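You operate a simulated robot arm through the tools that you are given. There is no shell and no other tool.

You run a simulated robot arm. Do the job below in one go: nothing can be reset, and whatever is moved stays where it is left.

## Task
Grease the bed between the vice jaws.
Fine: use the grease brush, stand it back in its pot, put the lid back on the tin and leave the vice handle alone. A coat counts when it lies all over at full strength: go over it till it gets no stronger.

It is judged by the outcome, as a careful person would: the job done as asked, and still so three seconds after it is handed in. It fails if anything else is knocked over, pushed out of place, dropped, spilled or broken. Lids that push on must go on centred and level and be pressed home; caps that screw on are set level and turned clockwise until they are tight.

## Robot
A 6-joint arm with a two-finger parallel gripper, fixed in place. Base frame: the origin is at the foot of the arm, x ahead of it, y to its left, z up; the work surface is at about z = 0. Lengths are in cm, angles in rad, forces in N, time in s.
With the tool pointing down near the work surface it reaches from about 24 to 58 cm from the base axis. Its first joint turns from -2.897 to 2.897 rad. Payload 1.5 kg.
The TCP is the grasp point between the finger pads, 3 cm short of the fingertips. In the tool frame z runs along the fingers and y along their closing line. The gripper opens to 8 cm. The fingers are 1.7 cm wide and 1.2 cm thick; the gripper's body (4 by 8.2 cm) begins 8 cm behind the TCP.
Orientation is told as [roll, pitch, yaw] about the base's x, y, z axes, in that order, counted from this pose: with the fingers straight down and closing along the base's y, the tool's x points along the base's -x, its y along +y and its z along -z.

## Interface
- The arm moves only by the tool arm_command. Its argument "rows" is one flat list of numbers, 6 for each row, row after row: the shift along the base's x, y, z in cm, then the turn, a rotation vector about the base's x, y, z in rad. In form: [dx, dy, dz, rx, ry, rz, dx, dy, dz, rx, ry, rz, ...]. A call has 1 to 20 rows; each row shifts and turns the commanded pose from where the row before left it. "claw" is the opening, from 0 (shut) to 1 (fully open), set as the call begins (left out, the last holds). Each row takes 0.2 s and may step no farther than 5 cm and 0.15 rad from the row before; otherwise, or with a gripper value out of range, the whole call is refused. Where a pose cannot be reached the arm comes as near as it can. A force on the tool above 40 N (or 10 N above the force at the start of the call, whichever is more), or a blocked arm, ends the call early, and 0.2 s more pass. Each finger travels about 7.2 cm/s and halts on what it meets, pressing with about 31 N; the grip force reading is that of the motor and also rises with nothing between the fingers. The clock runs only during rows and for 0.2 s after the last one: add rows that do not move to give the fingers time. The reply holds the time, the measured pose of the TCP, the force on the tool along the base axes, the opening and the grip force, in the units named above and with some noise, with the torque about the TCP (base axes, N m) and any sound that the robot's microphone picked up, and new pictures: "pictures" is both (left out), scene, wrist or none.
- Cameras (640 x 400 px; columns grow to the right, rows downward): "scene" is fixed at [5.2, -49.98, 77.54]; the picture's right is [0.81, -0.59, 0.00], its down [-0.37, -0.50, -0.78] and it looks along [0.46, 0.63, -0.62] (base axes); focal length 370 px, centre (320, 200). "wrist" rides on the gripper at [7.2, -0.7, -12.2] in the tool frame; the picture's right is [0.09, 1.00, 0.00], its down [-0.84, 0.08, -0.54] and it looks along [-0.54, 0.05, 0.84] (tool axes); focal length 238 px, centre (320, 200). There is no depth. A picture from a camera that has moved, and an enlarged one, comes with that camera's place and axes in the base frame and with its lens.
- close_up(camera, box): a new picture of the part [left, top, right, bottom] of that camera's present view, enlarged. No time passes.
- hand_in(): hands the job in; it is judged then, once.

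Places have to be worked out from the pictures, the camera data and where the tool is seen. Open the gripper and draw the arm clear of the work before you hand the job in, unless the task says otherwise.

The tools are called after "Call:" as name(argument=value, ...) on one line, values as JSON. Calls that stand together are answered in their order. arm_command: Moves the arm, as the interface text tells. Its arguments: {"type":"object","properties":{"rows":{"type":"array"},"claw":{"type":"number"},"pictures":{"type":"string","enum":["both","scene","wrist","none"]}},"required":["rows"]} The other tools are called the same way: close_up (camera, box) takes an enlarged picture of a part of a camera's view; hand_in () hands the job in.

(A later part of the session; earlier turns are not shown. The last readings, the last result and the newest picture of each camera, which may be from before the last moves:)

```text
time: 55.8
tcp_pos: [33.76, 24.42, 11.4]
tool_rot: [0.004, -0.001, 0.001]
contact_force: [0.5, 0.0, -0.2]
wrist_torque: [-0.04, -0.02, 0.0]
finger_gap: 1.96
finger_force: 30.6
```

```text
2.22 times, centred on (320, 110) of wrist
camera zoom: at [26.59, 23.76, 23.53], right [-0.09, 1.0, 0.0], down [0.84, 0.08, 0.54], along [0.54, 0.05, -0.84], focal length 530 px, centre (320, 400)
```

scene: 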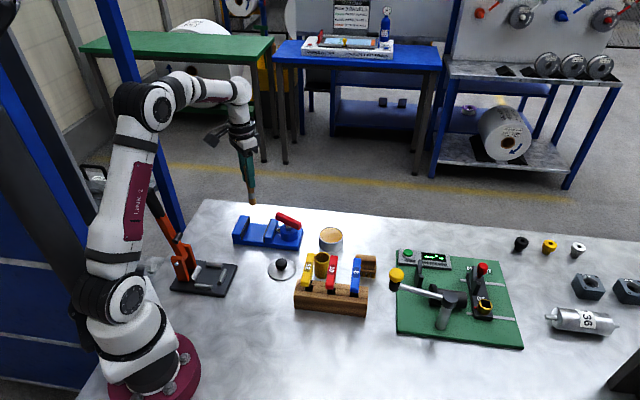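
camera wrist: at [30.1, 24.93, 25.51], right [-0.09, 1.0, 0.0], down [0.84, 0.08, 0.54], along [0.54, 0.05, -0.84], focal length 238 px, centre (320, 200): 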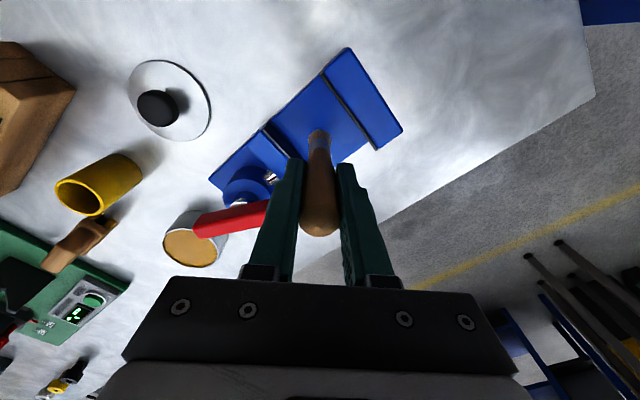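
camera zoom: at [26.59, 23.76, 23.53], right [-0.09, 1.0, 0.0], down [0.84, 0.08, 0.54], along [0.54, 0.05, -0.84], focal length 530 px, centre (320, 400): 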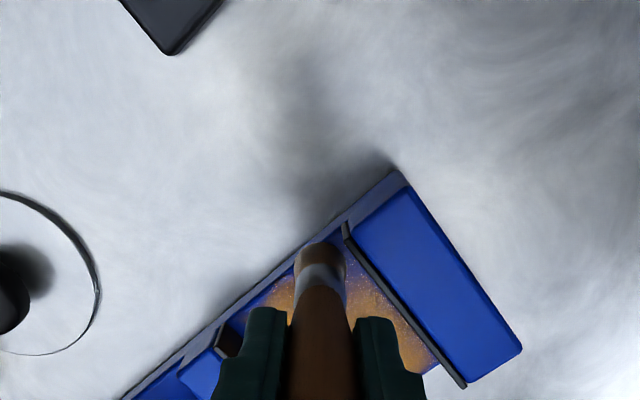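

The coat is now fairly even except beside the fixed jaw. I'll lower a touch and sweep along a=-2.0, next to the fixed jaw.

Call:
arm_command(rows=[-0.16, 0.16, -0.06, 0, 0, 0, -0.16, 0.16, 0, 0, 0, 0, 0.43, 0.43, -0.01, 0, 0, 0, 0.43, 0.43, 0, 0, 0, 0, 0.43, 0.43, -0.01, 0, 0, 0, 0.43, 0.43, 0, 0, 0, 0, 0.43, 0.43, -0.01, 0, 0, 0, 0.43, 0.43, 0, 0, 0, 0, 0.43, 0.43, -0.01, 0, 0, 0, 0.43, 0.43, 0, 0, 0, 0, 0.43, 0.43, 0, 0, 0, 0, 0.43, 0.43, 0, 0, 0, 0], pictures="none")

Call:
close_up(camera="scene", box=[220, 190, 320, 260])

Call:
close_up(camera="wrist", box=[200, 20, 440, 200])

```text
time: 58.4
tcp_pos: [37.87, 28.96, 11.17]
tool_rot: [0.004, -0.003, 0.001]
contact_force: [-0.5, -0.3, -0.2]
wrist_torque: [0.0, -0.02, 0.0]
finger_gap: 1.96
finger_force: 31.2
```

```text
5.71 times, centred on (270, 225) of scene
camera zoom: at [5.2, -49.98, 77.54], right [0.81, -0.59, 0.0], down [-0.37, -0.5, -0.78], along [0.46, 0.63, -0.62], focal length 2117 px, centre (606, 57)
```

zoom: 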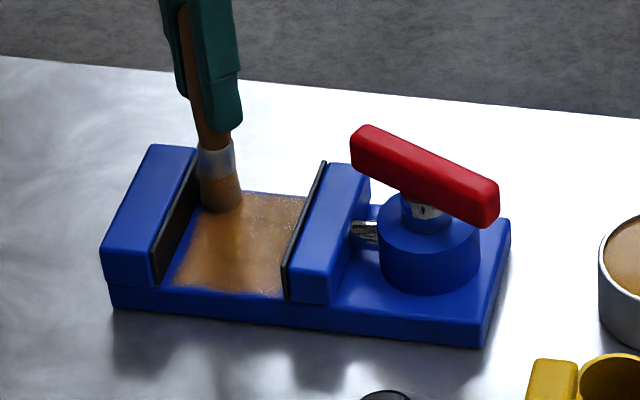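

```text
2.22 times, centred on (320, 110) of wrist
camera zoom: at [30.64, 28.46, 23.39], right [-0.09, 1.0, 0.0], down [0.84, 0.08, 0.54], along [0.54, 0.05, -0.84], focal length 530 px, centre (320, 400)
```

zoom: 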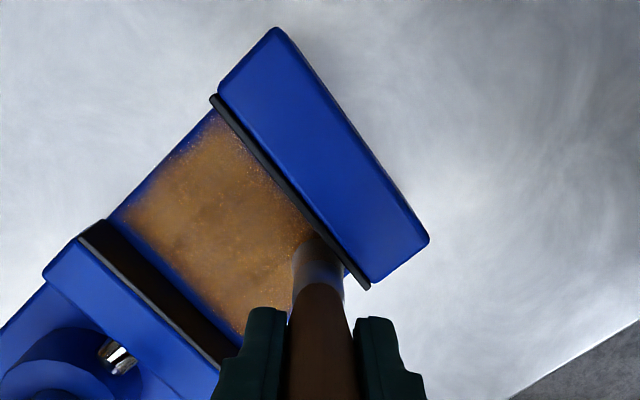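

The bed looks mostly coated, with thinner margins at the edges. I'll lift the brush clear and take a close look at the whole bed.

Call:
arm_command(rows=[0, 0, 1, 0, 0, 0, 0, 0, 2, 0, 0, 0, 0, 0, 3, 0, 0, 0, 0, 0, 4, 0, 0, 0, 1, -1.5, 2, 0, 0, 0, 1, -1, 0, 0, 0, 0, 0, 0, 0, 0, 0, 0], pictures="none")

Call:
close_up(camera="scene", box=[220, 190, 320, 260])

Call:
close_up(camera="wrist", box=[230, 30, 390, 150])

```text
time: 60.0
tcp_pos: [39.92, 26.61, 23.3]
tool_rot: [-0.001, -0.002, 0.001]
contact_force: [-0.7, -0.3, -0.1]
wrist_torque: [0.01, 0.0, 0.02]
finger_gap: 1.96
finger_force: 30.9
```

```text
5.71 times, centred on (270, 225) of scene
camera zoom: at [5.2, -49.98, 77.54], right [0.81, -0.59, 0.0], down [-0.37, -0.5, -0.78], along [0.46, 0.63, -0.62], focal length 2117 px, centre (606, 57)
```

zoom: 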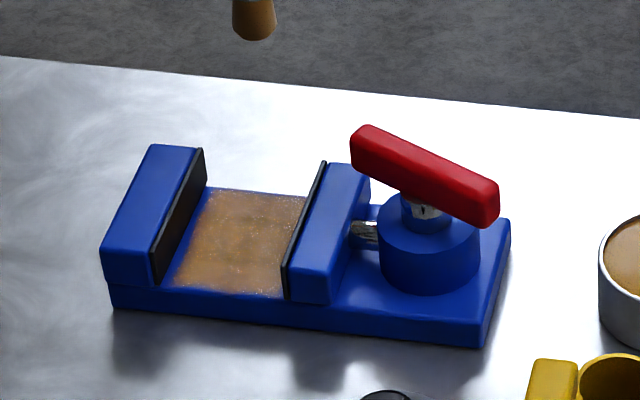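

```text
3.33 times, centred on (310, 90) of wrist
camera zoom: at [32.69, 25.95, 35.43], right [-0.09, 1.0, 0.0], down [0.84, 0.08, 0.54], along [0.54, 0.05, -0.84], focal length 794 px, centre (353, 567)
```

zoom: 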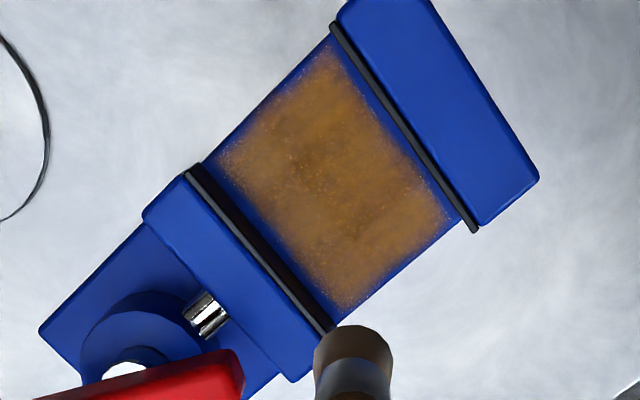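

The coat covers a rectangle with thin, fuzzy margins and looks slightly mottled. I'll reload the brush at the tin and then make a second full pass that goes a little closer to the edges.

Call:
arm_command(rows=[2.115, -2.693, 0, 0, 0, 0, 2.115, -2.693, 0, 0, 0, 0, 2.115, -2.693, 0, 0, 0, 0, 2.115, -2.693, 0, 0, 0, 0, 2.115, -2.693, 0, 0, 0, 0, 2.115, -2.695, 0, 0, 0, 0, 0, 0, -2, 0, 0, 0, 0, 0, -2, 0, 0, 0, 0, 0, -2, 0, 0, 0, 0, 0, -2, 0, 0, 0, 0, 0, -1.2, 0, 0, 0, 0, 0, 0, 0, 0, 0], pictures="none")

Call:
close_up(camera="scene", box=[290, 190, 370, 260])

Call:
close_up(camera="wrist", box=[240, 60, 400, 200])

```text
time: 62.6
tcp_pos: [52.68, 10.45, 13.88]
tool_rot: [0.001, -0.002, -0.001]
contact_force: [-0.4, 0.0, -0.4]
wrist_torque: [0.0, -0.02, -0.02]
finger_gap: 1.97
finger_force: 30.7
```

```text
5.71 times, centred on (330, 225) of scene
camera zoom: at [5.2, -49.98, 77.54], right [0.81, -0.59, 0.0], down [-0.37, -0.5, -0.78], along [0.46, 0.63, -0.62], focal length 2117 px, centre (263, 57)
```

zoom: 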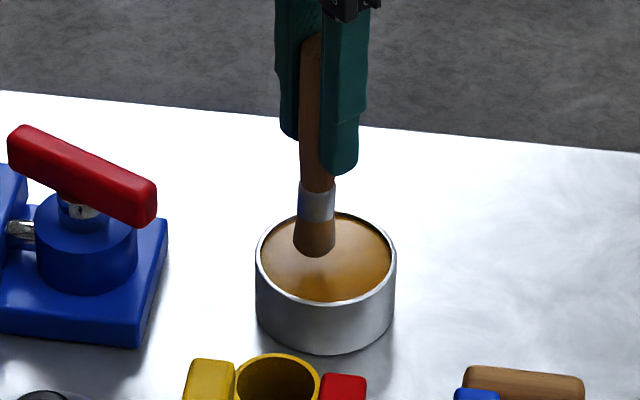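

```text
2.86 times, centred on (320, 130) of wrist
camera zoom: at [45.37, 9.87, 26.09], right [-0.09, 1.0, 0.0], down [0.84, 0.08, 0.54], along [0.54, 0.05, -0.84], focal length 681 px, centre (320, 400)
```

zoom: 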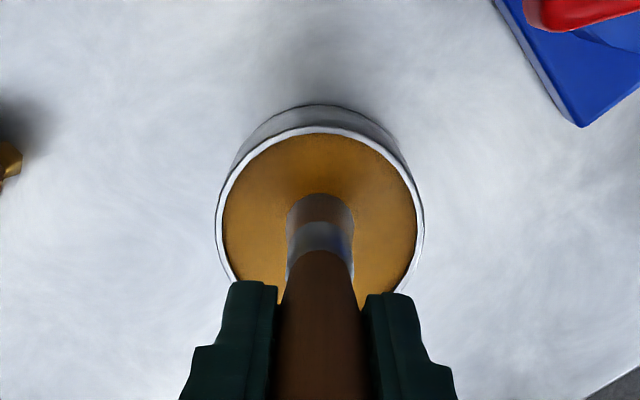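

The brush is centred above the grease again. I'll dip gently, stopping at first contact.

Call:
arm_command(rows=[0, 0, -0.3, 0, 0, 0, 0, 0, -0.3, 0, 0, 0, 0, 0, -0.1, 0, 0, 0, 0, 0, 0, 0, 0, 0], pictures="none")

Call:
arm_command(rows=[0, 0, -0.1, 0, 0, 0, 0, 0, 0, 0, 0, 0], pictures="none")

```text
time: 63.6
tcp_pos: [52.67, 10.53, 13.29]
tool_rot: [0.003, -0.001, 0.001]
contact_force: [0.6, 0.0, 0.2]
wrist_torque: [-0.03, 0.01, 0.0]
finger_gap: 1.96
finger_force: 30.6
```

```text
time: 64.2
tcp_pos: [52.67, 10.45, 13.35]
tool_rot: [0.002, -0.001, 0.0]
contact_force: [-0.1, 0.5, -0.2]
wrist_torque: [-0.02, -0.03, -0.02]
finger_gap: 1.96
finger_force: 31.3
```

No contact yet; I'll go down further in 0.1 cm steps.

Call:
arm_command(rows=[0, 0, -0.1, 0, 0, 0, 0, 0, 0, 0, 0, 0], pictures="none")

Call:
arm_command(rows=[0, 0, -0.08, 0, 0, 0, 0, 0, 0, 0, 0, 0], pictures="none")

Call:
close_up(camera="scene", box=[290, 190, 370, 260])

```text
time: 64.8
tcp_pos: [52.5, 10.3, 13.2]
tool_rot: [0.002, -0.002, 0.0]
contact_force: [0.3, -0.2, -1.4]
wrist_torque: [0.0, -0.01, -0.01]
finger_gap: 1.96
finger_force: 30.8
```

```text
time: 65.4
tcp_pos: [52.45, 10.43, 13.06]
tool_rot: [0.001, -0.002, 0.0]
contact_force: [-0.5, 0.8, -1.4]
wrist_torque: [0.0, -0.02, 0.01]
finger_gap: 1.96
finger_force: 31.0
```

```text
5.71 times, centred on (330, 225) of scene
camera zoom: at [5.2, -49.98, 77.54], right [0.81, -0.59, 0.0], down [-0.37, -0.5, -0.78], along [0.46, 0.63, -0.62], focal length 2117 px, centre (263, 57)
```

zoom: 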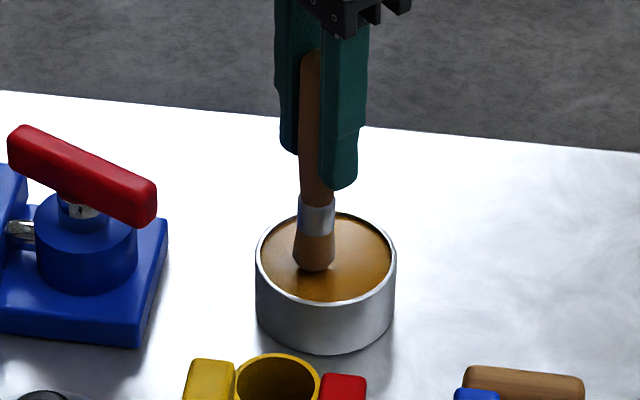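

It looks almost in contact. I'll make two more small steps.

Call:
arm_command(rows=[0, 0, -0.08, 0, 0, 0, 0, 0, 0, 0, 0, 0], pictures="none")

Call:
arm_command(rows=[0, 0, -0.08, 0, 0, 0, 0, 0, 0, 0, 0, 0], pictures="none")

Call:
close_up(camera="scene", box=[290, 190, 370, 260])

```text
time: 66.0
tcp_pos: [52.6, 10.41, 13.03]
tool_rot: [0.002, 0.0, 0.0]
contact_force: [-1.3, -0.1, -0.6]
wrist_torque: [-0.03, -0.01, -0.03]
finger_gap: 1.97
finger_force: 31.2
```

```text
time: 66.6
tcp_pos: [52.52, 10.4, 12.88]
tool_rot: [0.001, -0.002, 0.001]
contact_force: [-0.2, -0.4, -0.1]
wrist_torque: [0.03, 0.06, 0.0]
finger_gap: 1.97
finger_force: 30.7
```

```text
5.71 times, centred on (330, 225) of scene
camera zoom: at [5.2, -49.98, 77.54], right [0.81, -0.59, 0.0], down [-0.37, -0.5, -0.78], along [0.46, 0.63, -0.62], focal length 2117 px, centre (263, 57)
```

zoom: 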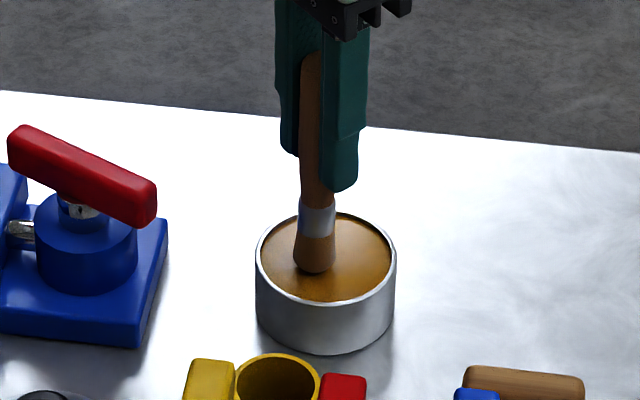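

Still no force, so I'll keep lowering carefully.

Call:
arm_command(rows=[0, 0, -0.08, 0, 0, 0, 0, 0, 0, 0, 0, 0], pictures="none")

Call:
arm_command(rows=[0, 0, -0.08, 0, 0, 0, 0, 0, 0, 0, 0, 0], pictures="none")

Call:
close_up(camera="scene", box=[290, 190, 370, 260])

```text
time: 67.2
tcp_pos: [52.63, 10.46, 12.8]
tool_rot: [0.001, -0.001, -0.001]
contact_force: [-1.5, -0.1, -0.6]
wrist_torque: [-0.01, 0.01, 0.04]
finger_gap: 1.97
finger_force: 30.5
```

```text
time: 67.8
tcp_pos: [52.56, 10.48, 12.85]
tool_rot: [0.002, -0.002, 0.001]
contact_force: [0.0, 0.5, 0.9]
wrist_torque: [-0.01, 0.02, -0.01]
finger_gap: 1.97
finger_force: 31.3
```

```text
5.71 times, centred on (330, 225) of scene
camera zoom: at [5.2, -49.98, 77.54], right [0.81, -0.59, 0.0], down [-0.37, -0.5, -0.78], along [0.46, 0.63, -0.62], focal length 2117 px, centre (263, 57)
```

zoom: 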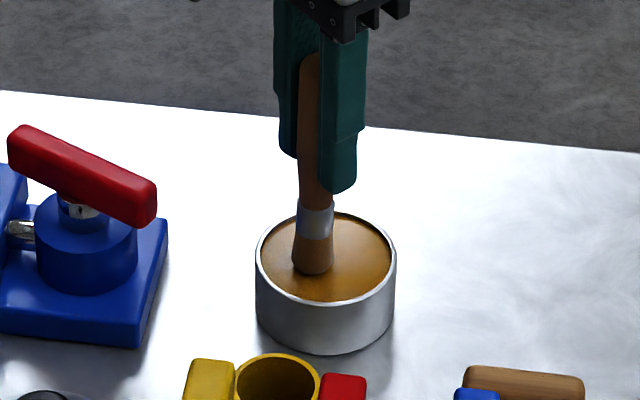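

I'll take another small step to confirm contact.

Call:
arm_command(rows=[0, 0, -0.08, 0, 0, 0, 0, 0, 0, 0, 0, 0], pictures="none")

Call:
arm_command(rows=[0, 0, -0.08, 0, 0, 0, 0, 0, 0, 0, 0, 0], pictures="none")

Call:
close_up(camera="scene", box=[290, 190, 370, 260])

```text
time: 68.4
tcp_pos: [52.65, 10.47, 12.66]
tool_rot: [0.003, -0.001, -0.001]
contact_force: [-1.5, -0.2, 0.4]
wrist_torque: [0.01, 0.0, -0.01]
finger_gap: 1.96
finger_force: 30.6
```

```text
time: 69.0
tcp_pos: [52.63, 10.51, 12.76]
tool_rot: [0.004, -0.004, 0.0]
contact_force: [-1.0, 0.1, 12.3]
wrist_torque: [0.04, -0.02, 0.02]
finger_gap: 1.92
finger_force: 31.1
```

```text
5.71 times, centred on (330, 225) of scene
camera zoom: at [5.2, -49.98, 77.54], right [0.81, -0.59, 0.0], down [-0.37, -0.5, -0.78], along [0.46, 0.63, -0.62], focal length 2117 px, centre (263, 57)
```

zoom: 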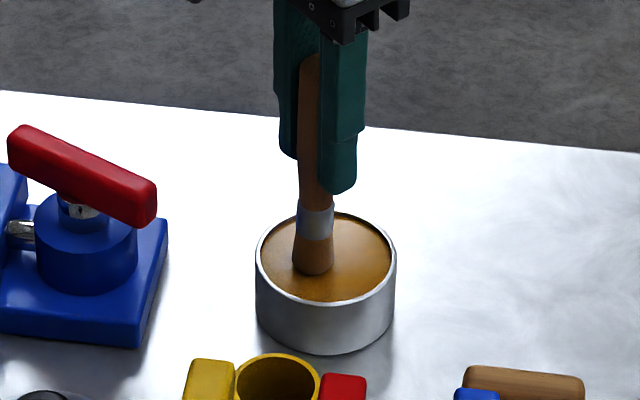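

Contact made at 12 N, so the brush is reloaded. I'll lift out, carry it back high over the vice, and come down near the far corner by the fixed jaw.

Call:
arm_command(rows=[0, 0, 0.5, 0, 0, 0, 0, 0, 2.5, 0, 0, 0, 0, 0, 2.5, 0, 0, 0, 0, 0, 2.5, 0, 0, 0, -2.1, 2.663, 0, 0, 0, 0, -2.1, 2.663, 0, 0, 0, 0, -2.1, 2.663, 0, 0, 0, 0, -2.1, 2.663, 0, 0, 0, 0, -2.1, 2.663, 0, 0, 0, 0, -2.1, 2.663, 0, 0, 0, 0, -2.1, 2.663, 0, 0, 0, 0, 0, 0, 0, 0, 0, 0], pictures="none")

Call:
close_up(camera="scene", box=[220, 170, 320, 260])

Call:
close_up(camera="wrist", box=[200, 20, 440, 200])

```text
time: 71.6
tcp_pos: [37.99, 29.2, 20.27]
tool_rot: [0.002, -0.002, 0.0]
contact_force: [0.3, 0.4, -0.7]
wrist_torque: [0.0, -0.02, -0.02]
finger_gap: 1.94
finger_force: 30.5
```

```text
4.44 times, centred on (270, 215) of scene
camera zoom: at [5.2, -49.98, 77.54], right [0.81, -0.59, 0.0], down [-0.37, -0.5, -0.78], along [0.46, 0.63, -0.62], focal length 1646 px, centre (542, 133)
```

zoom: 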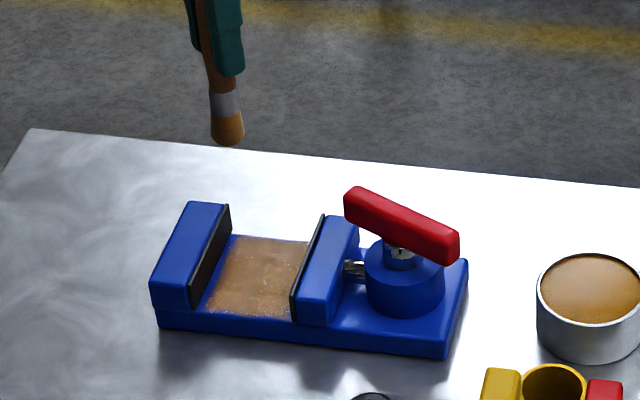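

```text
2.22 times, centred on (320, 110) of wrist
camera zoom: at [30.78, 28.59, 32.51], right [-0.09, 1.0, 0.0], down [0.84, 0.08, 0.54], along [0.54, 0.05, -0.84], focal length 530 px, centre (320, 400)
```

zoom: 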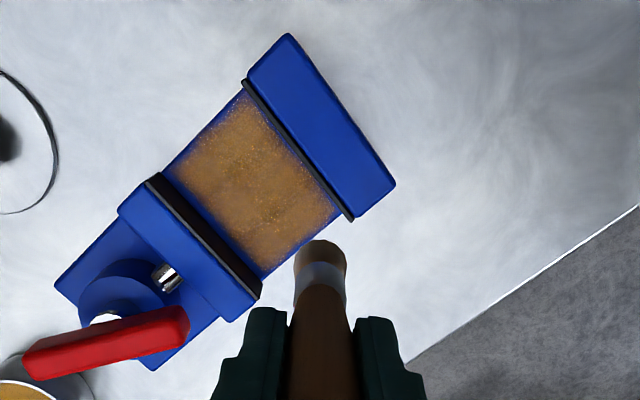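

The brush is freshly loaded and the vice hasn't moved. I'll lower to just above the bed at this corner, then feel for contact.

Call:
arm_command(rows=[0, 0, -2.2, 0, 0, 0, 0, 0, -2.5, 0, 0, 0, 0, 0, -2.5, 0, 0, 0, 0, 0, -1.5, 0, 0, 0, 0, 0, -0.4, 0, 0, 0, 0, 0, 0, 0, 0, 0], pictures="none")

Call:
arm_command(rows=[0, 0, -0.1, 0, 0, 0, 0, 0, 0, 0, 0, 0], pictures="none")

Call:
close_up(camera="wrist", box=[200, 20, 440, 200])

Call:
close_up(camera="scene", box=[220, 190, 320, 260])

```text
time: 73.0
tcp_pos: [37.97, 29.29, 11.42]
tool_rot: [0.002, -0.001, 0.001]
contact_force: [-0.5, 0.1, -0.4]
wrist_torque: [0.02, 0.0, 0.01]
finger_gap: 1.94
finger_force: 30.3
```

```text
time: 73.6
tcp_pos: [37.95, 29.19, 11.23]
tool_rot: [0.002, -0.002, -0.001]
contact_force: [0.3, 0.1, 0.0]
wrist_torque: [-0.01, -0.02, 0.0]
finger_gap: 1.98
finger_force: 31.1
```

```text
2.22 times, centred on (320, 110) of wrist
camera zoom: at [30.66, 28.57, 23.41], right [-0.09, 1.0, 0.0], down [0.84, 0.08, 0.54], along [0.54, 0.05, -0.84], focal length 530 px, centre (320, 400)
```

zoom: 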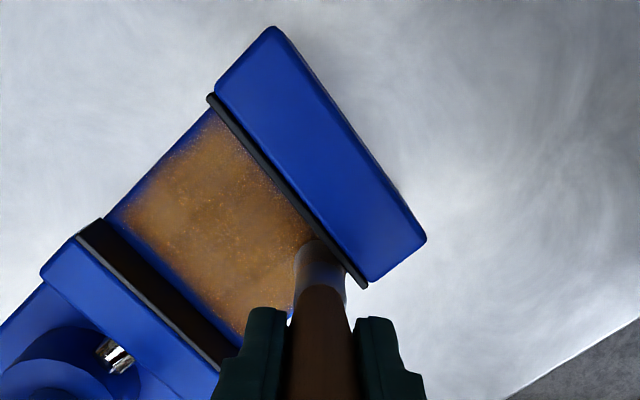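

```text
5.71 times, centred on (270, 225) of scene
camera zoom: at [5.2, -49.98, 77.54], right [0.81, -0.59, 0.0], down [-0.37, -0.5, -0.78], along [0.46, 0.63, -0.62], focal length 2117 px, centre (606, 57)
```

zoom: 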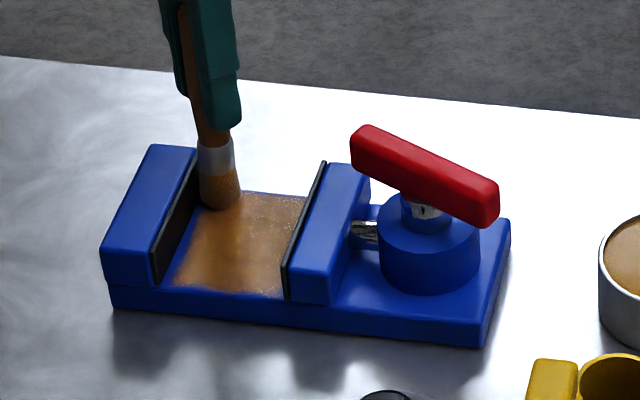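

No contact yet. I'll step down further.

Call:
arm_command(rows=[0, 0, -0.1, 0, 0, 0, 0, 0, 0, 0, 0, 0], pictures="none")

Call:
arm_command(rows=[0, 0, -0.08, 0, 0, 0, 0, 0, 0, 0, 0, 0], pictures="none")

Call:
arm_command(rows=[0, 0, -0.06, 0, 0, 0, 0, 0, 0, 0, 0, 0], pictures="none")

```text
time: 74.2
tcp_pos: [37.84, 29.22, 11.1]
tool_rot: [0.001, -0.001, -0.001]
contact_force: [0.0, 0.9, 0.6]
wrist_torque: [0.0, -0.01, 0.0]
finger_gap: 1.96
finger_force: 31.1
```

```text
time: 74.8
tcp_pos: [37.79, 29.18, 11.09]
tool_rot: [0.004, -0.004, 0.0]
contact_force: [1.6, -0.6, 5.9]
wrist_torque: [0.02, -0.24, 0.02]
finger_gap: 1.99
finger_force: 31.3
```

```text
time: 75.4
tcp_pos: [37.96, 29.2, 11.18]
tool_rot: [0.005, -0.001, -0.001]
contact_force: [-0.8, 0.4, 12.3]
wrist_torque: [0.01, -0.03, -0.02]
finger_gap: 1.95
finger_force: 31.0
```

Contact is at 12 N. Second pass: I'll sweep next to the fixed jaw, reaching a little farther over both open edges, then step inward and sweep back.

Call:
arm_command(rows=[0.354, 0.354, 0.02, 0, 0, 0, -0.45, -0.45, 0, 0, 0, 0, -0.45, -0.45, 0, 0, 0, 0, -0.45, -0.45, 0, 0, 0, 0, -0.45, -0.45, 0, 0, 0, 0, -0.45, -0.45, 0, 0, 0, 0, -0.45, -0.45, -0.01, 0, 0, 0, -0.45, -0.45, 0, 0, 0, 0, -0.45, -0.45, -0.01, 0, 0, 0, -0.45, -0.45, 0, 0, 0, 0, -0.45, -0.45, -0.01, 0, 0, 0, -0.45, -0.45, 0, 0, 0, 0], pictures="none")

Call:
arm_command(rows=[0.283, -0.283, -0.03, 0, 0, 0, 0.283, -0.283, 0, 0, 0, 0, 0.45, 0.45, 0, 0, 0, 0, 0.45, 0.45, -0.01, 0, 0, 0, 0.45, 0.45, 0, 0, 0, 0, 0.45, 0.45, -0.01, 0, 0, 0, 0.45, 0.45, 0, 0, 0, 0, 0.45, 0.45, -0.01, 0, 0, 0, 0.45, 0.45, 0, 0, 0, 0, 0.45, 0.45, -0.01, 0, 0, 0, 0.45, 0.45, 0, 0, 0, 0, 0.45, 0.45, -0.01, 0, 0, 0, 0.45, 0.45, 0, 0, 0, 0], pictures="none")

Call:
close_up(camera="wrist", box=[200, 20, 440, 200])

Call:
close_up(camera="scene", box=[220, 190, 320, 260])

```text
time: 78.0
tcp_pos: [33.28, 24.46, 11.13]
tool_rot: [0.002, 0.0, -0.001]
contact_force: [0.7, 2.6, 7.5]
wrist_torque: [0.19, -0.15, 0.04]
finger_gap: 1.98
finger_force: 30.6
```

```text
time: 80.8
tcp_pos: [38.77, 28.96, 10.95]
tool_rot: [0.001, -0.001, 0.001]
contact_force: [-1.6, -0.5, 5.9]
wrist_torque: [-0.09, 0.09, -0.01]
finger_gap: 2.01
finger_force: 31.1
```

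```text
2.22 times, centred on (320, 110) of wrist
camera zoom: at [31.53, 28.37, 23.15], right [-0.09, 1.0, 0.0], down [0.84, 0.08, 0.54], along [0.54, 0.05, -0.84], focal length 530 px, centre (320, 400)
```

zoom: 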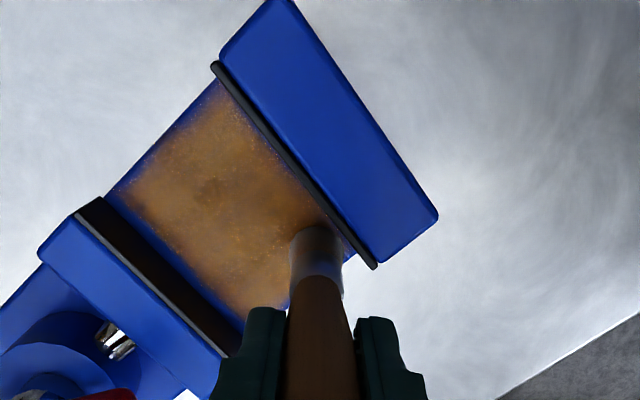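

```text
5.71 times, centred on (270, 225) of scene
camera zoom: at [5.2, -49.98, 77.54], right [0.81, -0.59, 0.0], down [-0.37, -0.5, -0.78], along [0.46, 0.63, -0.62], focal length 2117 px, centre (606, 57)
```

zoom: 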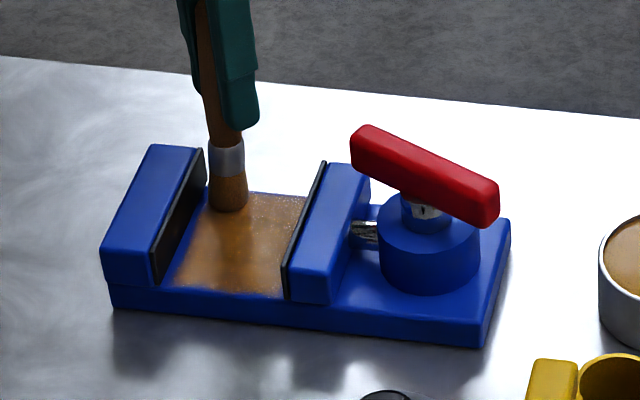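

The fixed jaw side is now smoother and stronger, while the margins haven't changed, so the coat area is slightly inset from the bed edges. I'll continue the second pass through the middle.

Call:
arm_command(rows=[0.283, -0.283, -0.01, 0, 0, 0, 0.283, -0.283, 0, 0, 0, 0, -0.45, -0.45, 0, 0, 0, 0, -0.45, -0.45, -0.01, 0, 0, 0, -0.45, -0.45, 0, 0, 0, 0, -0.45, -0.45, -0.01, 0, 0, 0, -0.45, -0.45, 0, 0, 0, 0, -0.45, -0.45, 0, 0, 0, 0, -0.45, -0.45, 0, 0, 0, 0, -0.45, -0.45, 0, 0, 0, 0, -0.45, -0.45, 0, 0, 0, 0, -0.45, -0.45, 0, 0, 0, 0, -0.45, -0.45, 0, 0, 0, 0], pictures="none")

Call:
arm_command(rows=[0.283, -0.283, -0.02, 0, 0, 0, 0.283, -0.283, 0, 0, 0, 0, 0.45, 0.45, 0, 0, 0, 0, 0.45, 0.45, -0.01, 0, 0, 0, 0.45, 0.45, 0, 0, 0, 0, 0.45, 0.45, -0.01, 0, 0, 0, 0.45, 0.45, 0, 0, 0, 0, 0.45, 0.45, -0.01, 0, 0, 0, 0.45, 0.45, 0, 0, 0, 0, 0.45, 0.45, -0.01, 0, 0, 0, 0.45, 0.45, 0, 0, 0, 0, 0.45, 0.45, -0.01, 0, 0, 0, 0.45, 0.45, 0, 0, 0, 0], pictures="none")

Call:
close_up(camera="wrist", box=[200, 20, 440, 200])

Call:
close_up(camera="scene", box=[220, 190, 320, 260])

```text
time: 83.6
tcp_pos: [34.53, 23.45, 11.15]
tool_rot: [0.002, -0.002, 0.0]
contact_force: [-0.4, -0.9, -0.7]
wrist_torque: [0.05, -0.05, 0.01]
finger_gap: 2.0
finger_force: 31.1
```

```text
time: 86.4
tcp_pos: [39.86, 27.73, 10.93]
tool_rot: [0.002, -0.002, 0.001]
contact_force: [1.3, 0.0, 0.1]
wrist_torque: [-0.01, 0.0, -0.01]
finger_gap: 2.0
finger_force: 31.4
```

```text
2.22 times, centred on (320, 110) of wrist
camera zoom: at [32.68, 27.12, 23.15], right [-0.09, 1.0, 0.0], down [0.84, 0.08, 0.54], along [0.54, 0.05, -0.84], focal length 530 px, centre (320, 400)
```

zoom: 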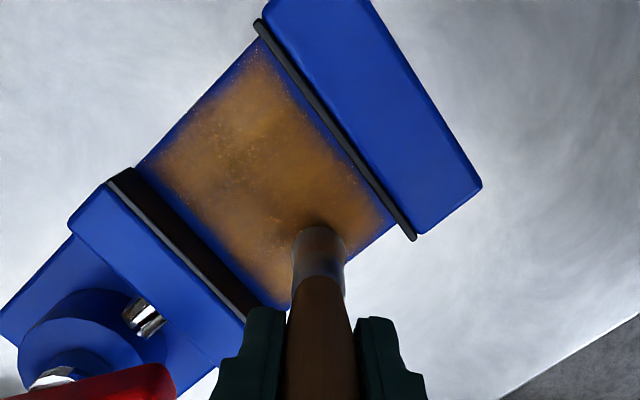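

```text
5.71 times, centred on (270, 225) of scene
camera zoom: at [5.2, -49.98, 77.54], right [0.81, -0.59, 0.0], down [-0.37, -0.5, -0.78], along [0.46, 0.63, -0.62], focal length 2117 px, centre (606, 57)
```

zoom: 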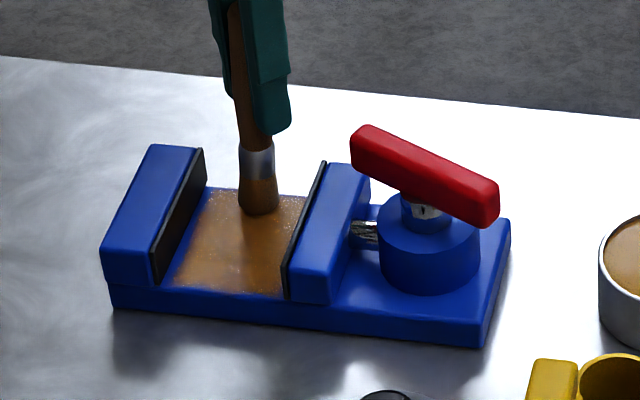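

Contact has become light again, so I'll lower 0.07 cm and carry on with the two lines toward the moving jaw.

Call:
arm_command(rows=[0.283, -0.283, -0.07, 0, 0, 0, 0.283, -0.283, 0, 0, 0, 0, -0.45, -0.45, -0.01, 0, 0, 0, -0.45, -0.45, -0.01, 0, 0, 0, -0.45, -0.45, -0.01, 0, 0, 0, -0.45, -0.45, -0.01, 0, 0, 0, -0.45, -0.45, 0, 0, 0, 0, -0.45, -0.45, -0.01, 0, 0, 0, -0.45, -0.45, 0, 0, 0, 0, -0.45, -0.45, -0.01, 0, 0, 0, -0.45, -0.45, 0, 0, 0, 0, -0.45, -0.45, -0.01, 0, 0, 0, -0.45, -0.45, 0, 0, 0, 0], pictures="none")

Call:
arm_command(rows=[0.283, -0.283, -0.03, 0, 0, 0, 0.283, -0.283, 0, 0, 0, 0, 0.45, 0.45, 0, 0, 0, 0, 0.45, 0.45, -0.01, 0, 0, 0, 0.45, 0.45, 0, 0, 0, 0, 0.45, 0.45, -0.01, 0, 0, 0, 0.45, 0.45, 0, 0, 0, 0, 0.45, 0.45, -0.01, 0, 0, 0, 0.45, 0.45, 0, 0, 0, 0, 0.45, 0.45, -0.01, 0, 0, 0, 0.45, 0.45, 0, 0, 0, 0, 0.45, 0.45, -0.01, 0, 0, 0, 0.45, 0.45, 0, 0, 0, 0], pictures="none")

Call:
close_up(camera="wrist", box=[200, 20, 440, 200])

Call:
close_up(camera="scene", box=[220, 190, 320, 260])

```text
time: 89.2
tcp_pos: [35.36, 22.27, 10.84]
tool_rot: [0.002, -0.003, 0.0]
contact_force: [3.4, 4.0, 16.0]
wrist_torque: [0.35, -0.42, 0.04]
finger_gap: 2.01
finger_force: 30.3
```

```text
time: 92.0
tcp_pos: [40.99, 26.73, 10.84]
tool_rot: [0.004, 0.0, 0.0]
contact_force: [0.1, 0.2, -0.5]
wrist_torque: [-0.03, -0.01, -0.01]
finger_gap: 2.01
finger_force: 30.9
```

```text
2.22 times, centred on (320, 110) of wrist
camera zoom: at [33.69, 26.07, 22.96], right [-0.09, 1.0, 0.0], down [0.84, 0.08, 0.54], along [0.54, 0.05, -0.84], focal length 530 px, centre (320, 400)
```

zoom: 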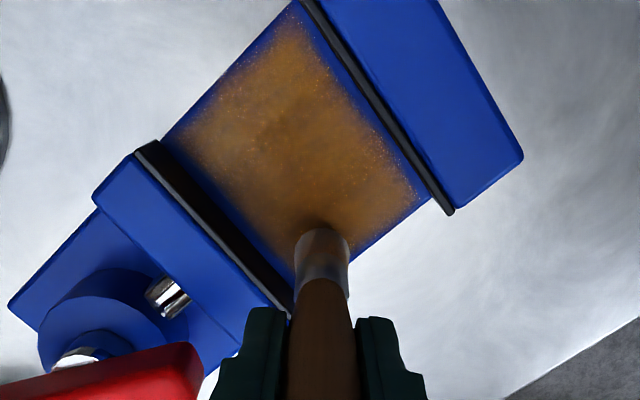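

```text
5.71 times, centred on (270, 225) of scene
camera zoom: at [5.2, -49.98, 77.54], right [0.81, -0.59, 0.0], down [-0.37, -0.5, -0.78], along [0.46, 0.63, -0.62], focal length 2117 px, centre (606, 57)
```

zoom: 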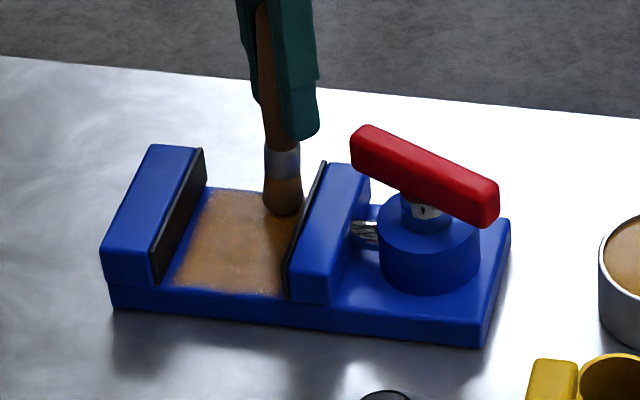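

The brush has tilted a few degrees in the grip (about the closing axis) and slipped up about 1 cm, so I'll lift clear. From there I'll inspect the coat and the brush's lean so I can correct it.

Call:
arm_command(rows=[0, 0, 1, 0, 0, 0, 0, 0, 2, 0, 0, 0, 0, 0, 3, 0, 0, 0, 0, 0, 4, 0, 0, 0, 0, 0, 2, 0, 0, 0, 0, 0, 0, 0, 0, 0], pictures="both")

Call:
close_up(camera="wrist", box=[210, 20, 370, 140])

Call:
close_up(camera="scene", box=[230, 205, 300, 250])

Call:
close_up(camera="scene", box=[220, 120, 310, 220])

Call:
close_up(camera="wrist", box=[240, 110, 400, 240])

```text
time: 93.4
tcp_pos: [40.79, 26.78, 22.75]
tool_rot: [0.002, -0.003, 0.0]
contact_force: [-0.4, 0.2, -1.6]
wrist_torque: [-0.01, 0.0, 0.01]
finger_gap: 2.01
finger_force: 31.3
camera wrist: at [33.55, 26.07, 34.91], right [-0.09, 1.0, 0.0], down [0.84, 0.08, 0.54], along [0.54, 0.05, -0.84], focal length 238 px, centre (320, 200)
```

scene: 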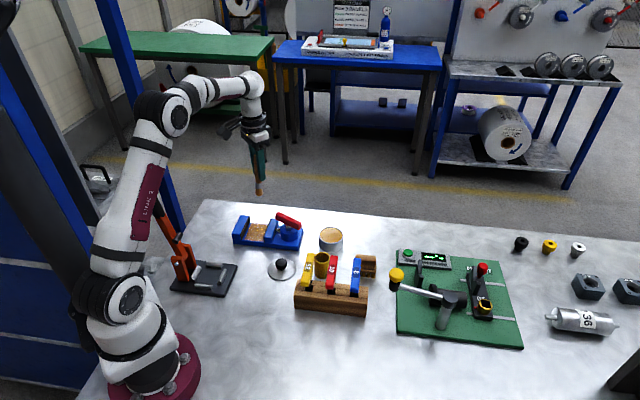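
wrist: 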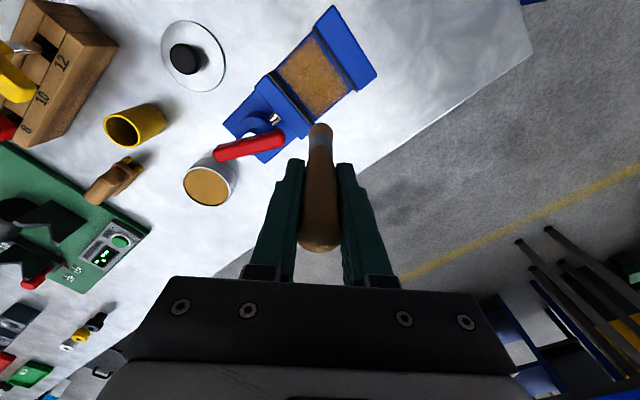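

```text
3.33 times, centred on (290, 80) of wrist
camera zoom: at [33.55, 26.07, 34.91], right [-0.09, 1.0, 0.0], down [0.84, 0.08, 0.54], along [0.54, 0.05, -0.84], focal length 794 px, centre (420, 600)
```

zoom: 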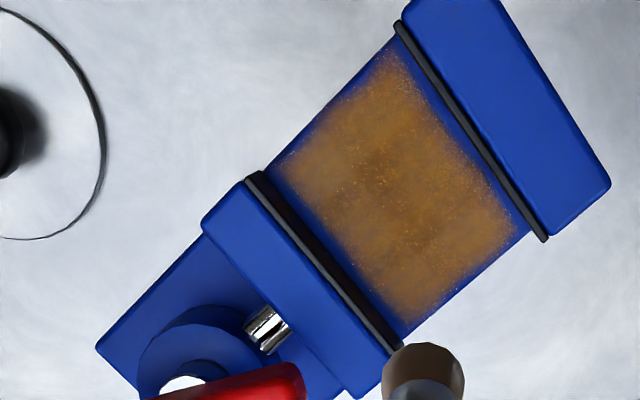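

```text
8.89 times, centred on (265, 228) of scene
camera zoom: at [5.2, -49.98, 77.54], right [0.81, -0.59, 0.0], down [-0.37, -0.5, -0.78], along [0.46, 0.63, -0.62], focal length 3293 px, centre (809, -44)
```

zoom: 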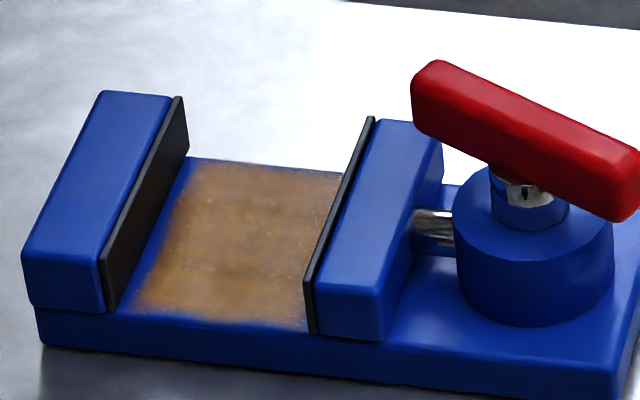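

```text
4.00 times, centred on (265, 170) of scene
camera zoom: at [5.2, -49.98, 77.54], right [0.81, -0.59, 0.0], down [-0.37, -0.5, -0.78], along [0.46, 0.63, -0.62], focal length 1482 px, centre (540, 320)
```

zoom: 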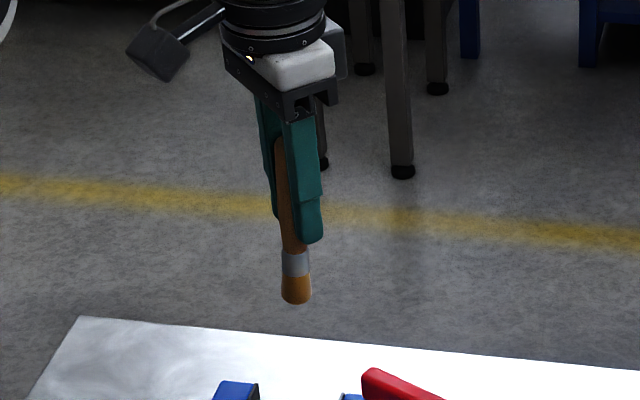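

```text
3.08 times, centred on (320, 175) of wrist
camera zoom: at [33.55, 26.07, 34.91], right [-0.09, 1.0, 0.0], down [0.84, 0.08, 0.54], along [0.54, 0.05, -0.84], focal length 733 px, centre (320, 277)
```

zoom: 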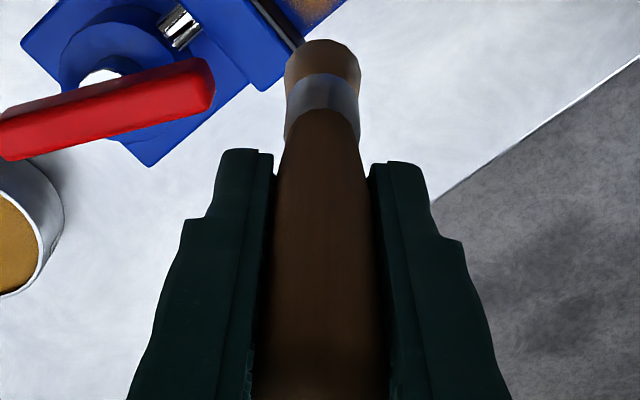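

The coat looks close to complete, though slightly mottled, and the brush leans about 4–5°. I'll straighten it by pitching the wrist, then turn the gripper -45° so strokes run along the finger-closing line, where the grip resists tilting.

Call:
arm_command(rows=[0, 0, 0, 0, -0.08, 0, 0, 0, 0, 0, 0, 0], pictures="none")

Call:
close_up(camera="wrist", box=[240, 110, 400, 240])

Call:
close_up(camera="scene", box=[220, 120, 310, 220])

```text
time: 94.0
tcp_pos: [40.84, 26.65, 22.58]
tool_rot: [0.003, -0.084, -0.001]
contact_force: [-0.6, 0.2, -0.5]
wrist_torque: [0.02, 0.01, 0.01]
finger_gap: 1.98
finger_force: 30.9
```

```text
3.08 times, centred on (320, 175) of wrist
camera zoom: at [32.63, 26.11, 34.27], right [-0.09, 1.0, -0.01], down [0.79, 0.08, 0.61], along [0.61, 0.05, -0.79], focal length 733 px, centre (320, 277)
```

zoom: 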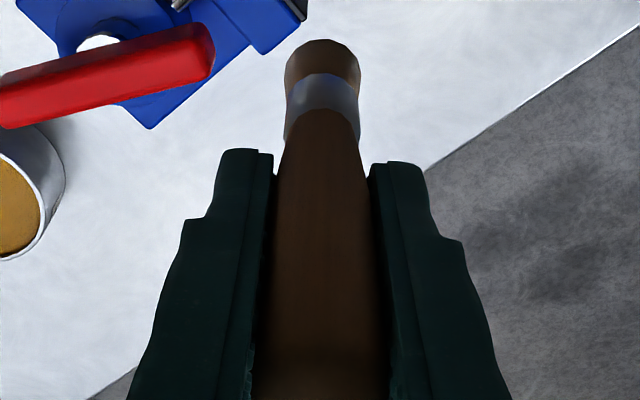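

```text
4.00 times, centred on (265, 170) of scene
camera zoom: at [5.2, -49.98, 77.54], right [0.81, -0.59, 0.0], down [-0.37, -0.5, -0.78], along [0.46, 0.63, -0.62], focal length 1482 px, centre (540, 320)
```

zoom: 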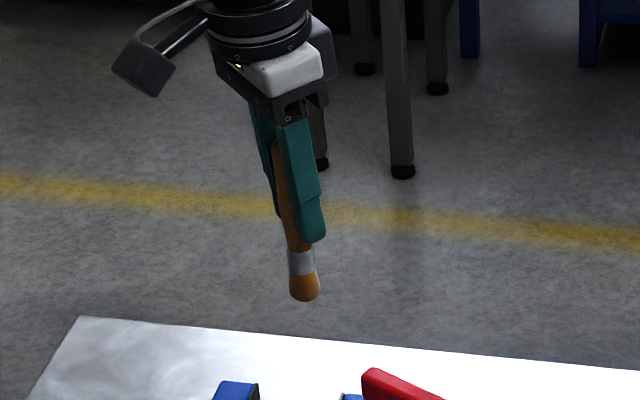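

The brush now looks vertical. I'll turn the gripper -45° about the vertical so it closes along the stroke direction.

Call:
arm_command(rows=[0, 0, 0, 0, 0, -0.131, 0, 0, 0, 0, 0, -0.131, 0, 0, 0, 0, 0, -0.131, 0, 0, 0, 0, 0, -0.131, 0, 0, 0, 0, 0, -0.131, 0, 0, 0, 0, 0, -0.13, 0, 0, 0, 0, 0, 0], pictures="both")

Call:
close_up(camera="wrist", box=[200, 20, 440, 200])

Call:
close_up(camera="scene", box=[220, 120, 310, 220])

```text
time: 95.6
tcp_pos: [41.11, 26.66, 22.76]
tool_rot: [0.003, -0.082, -0.789]
contact_force: [-0.4, 0.8, -0.8]
wrist_torque: [0.02, 0.01, 0.0]
finger_gap: 1.99
finger_force: 31.6
camera wrist: at [34.76, 32.02, 34.25], right [0.64, 0.77, -0.01], down [0.61, -0.51, 0.61], along [0.46, -0.39, -0.79], focal length 238 px, centre (320, 200)
```

scene: 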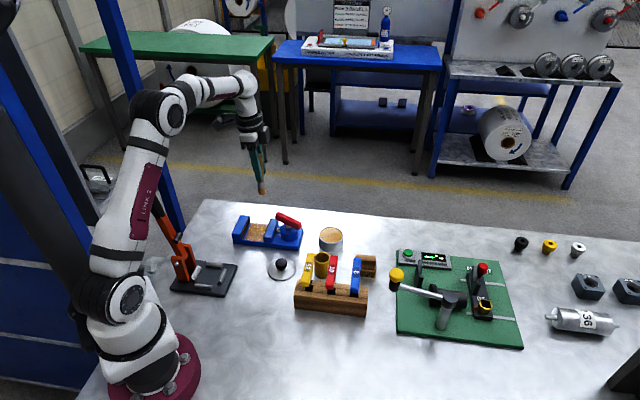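
wrist: 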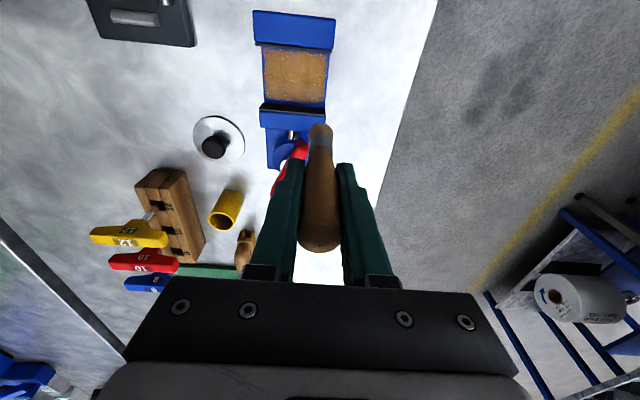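

```text
2.22 times, centred on (320, 110) of wrist
camera zoom: at [34.76, 32.02, 34.25], right [0.64, 0.77, -0.01], down [0.61, -0.51, 0.61], along [0.46, -0.39, -0.79], focal length 530 px, centre (320, 400)
```

zoom: 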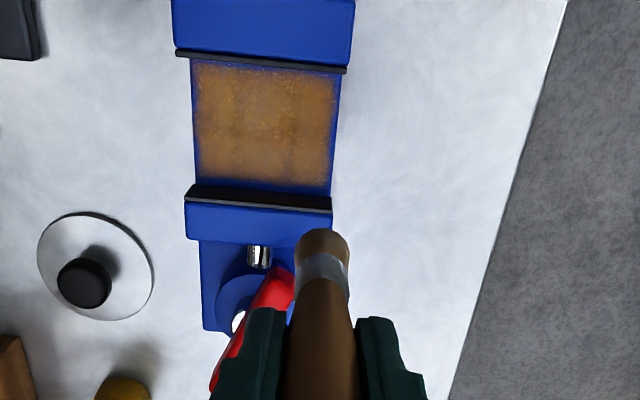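

```text
4.00 times, centred on (265, 170) of scene
camera zoom: at [5.2, -49.98, 77.54], right [0.81, -0.59, 0.0], down [-0.37, -0.5, -0.78], along [0.46, 0.63, -0.62], focal length 1482 px, centre (540, 320)
```

zoom: 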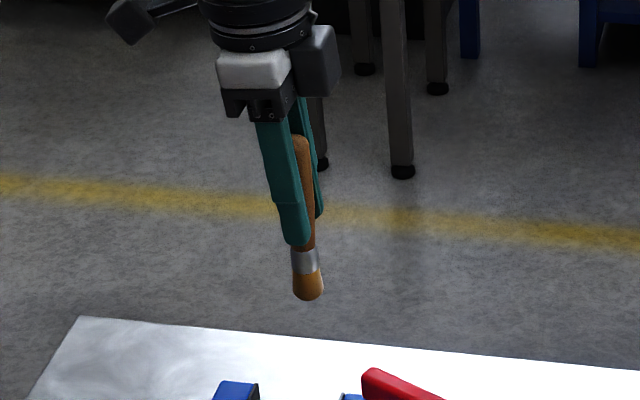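

In this side-on view the handle still leans about 4° compared with true vertical. I'll pitch another 0.07 rad about the closing line to straighten it.

Call:
arm_command(rows=[0, 0, 0, -0.0495, -0.0495, 0, 0, 0, 0, 0, 0, 0], pictures="none")

Call:
close_up(camera="scene", box=[220, 120, 310, 220])

Call:
close_up(camera="wrist", box=[200, 20, 440, 200])

```text
time: 96.2
tcp_pos: [41.03, 26.56, 22.81]
tool_rot: [0.002, -0.151, -0.786]
contact_force: [-0.4, -0.3, 0.0]
wrist_torque: [0.03, 0.0, -0.02]
finger_gap: 1.99
finger_force: 31.0
```

```text
4.00 times, centred on (265, 170) of scene
camera zoom: at [5.2, -49.98, 77.54], right [0.81, -0.59, 0.0], down [-0.37, -0.5, -0.78], along [0.46, 0.63, -0.62], focal length 1482 px, centre (540, 320)
```

zoom: 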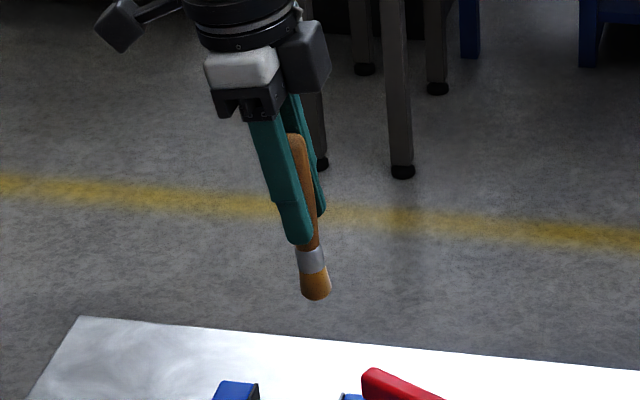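

```text
2.22 times, centred on (320, 110) of wrist
camera zoom: at [34.19, 32.55, 33.74], right [0.64, 0.77, -0.01], down [0.58, -0.47, 0.66], along [0.5, -0.43, -0.75], focal length 530 px, centre (320, 400)
```

zoom: 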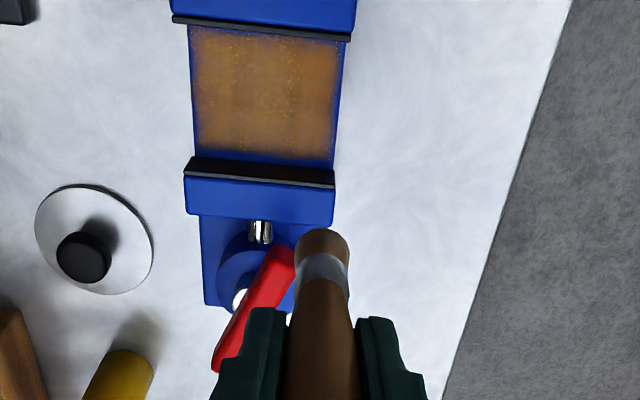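

The brush is vertical now, with its tip roughly 0.4 cm ahead of the TCP toward the moving jaw. I'll shift back 0.5 cm and lower to just above the bed for an alignment check.

Call:
arm_command(rows=[-0.354, 0.354, -2, 0, 0, 0, 0, 0, -2.5, 0, 0, 0, 0, 0, -2.5, 0, 0, 0, 0, 0, -2.5, 0, 0, 0, 0, 0, -1.2, 0, 0, 0, 0, 0, 0, 0, 0, 0], pictures="none")

Call:
close_up(camera="wrist", box=[200, 20, 440, 200])

Call:
close_up(camera="scene", box=[220, 190, 320, 260])

```text
time: 97.6
tcp_pos: [40.64, 26.94, 11.94]
tool_rot: [0.003, -0.152, -0.786]
contact_force: [0.0, -0.3, -0.2]
wrist_torque: [0.02, 0.0, -0.01]
finger_gap: 2.01
finger_force: 30.9
```

```text
2.22 times, centred on (320, 110) of wrist
camera zoom: at [33.87, 32.83, 22.93], right [0.64, 0.77, -0.01], down [0.58, -0.47, 0.66], along [0.5, -0.43, -0.75], focal length 530 px, centre (320, 400)
```

zoom: 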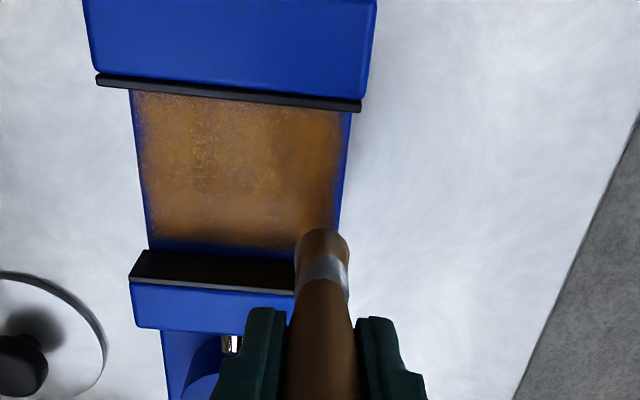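

```text
5.71 times, centred on (270, 225) of scene
camera zoom: at [5.2, -49.98, 77.54], right [0.81, -0.59, 0.0], down [-0.37, -0.5, -0.78], along [0.46, 0.63, -0.62], focal length 2117 px, centre (606, 57)
```

zoom: 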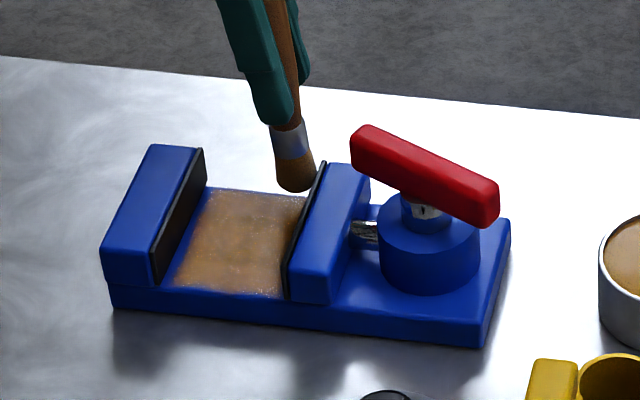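

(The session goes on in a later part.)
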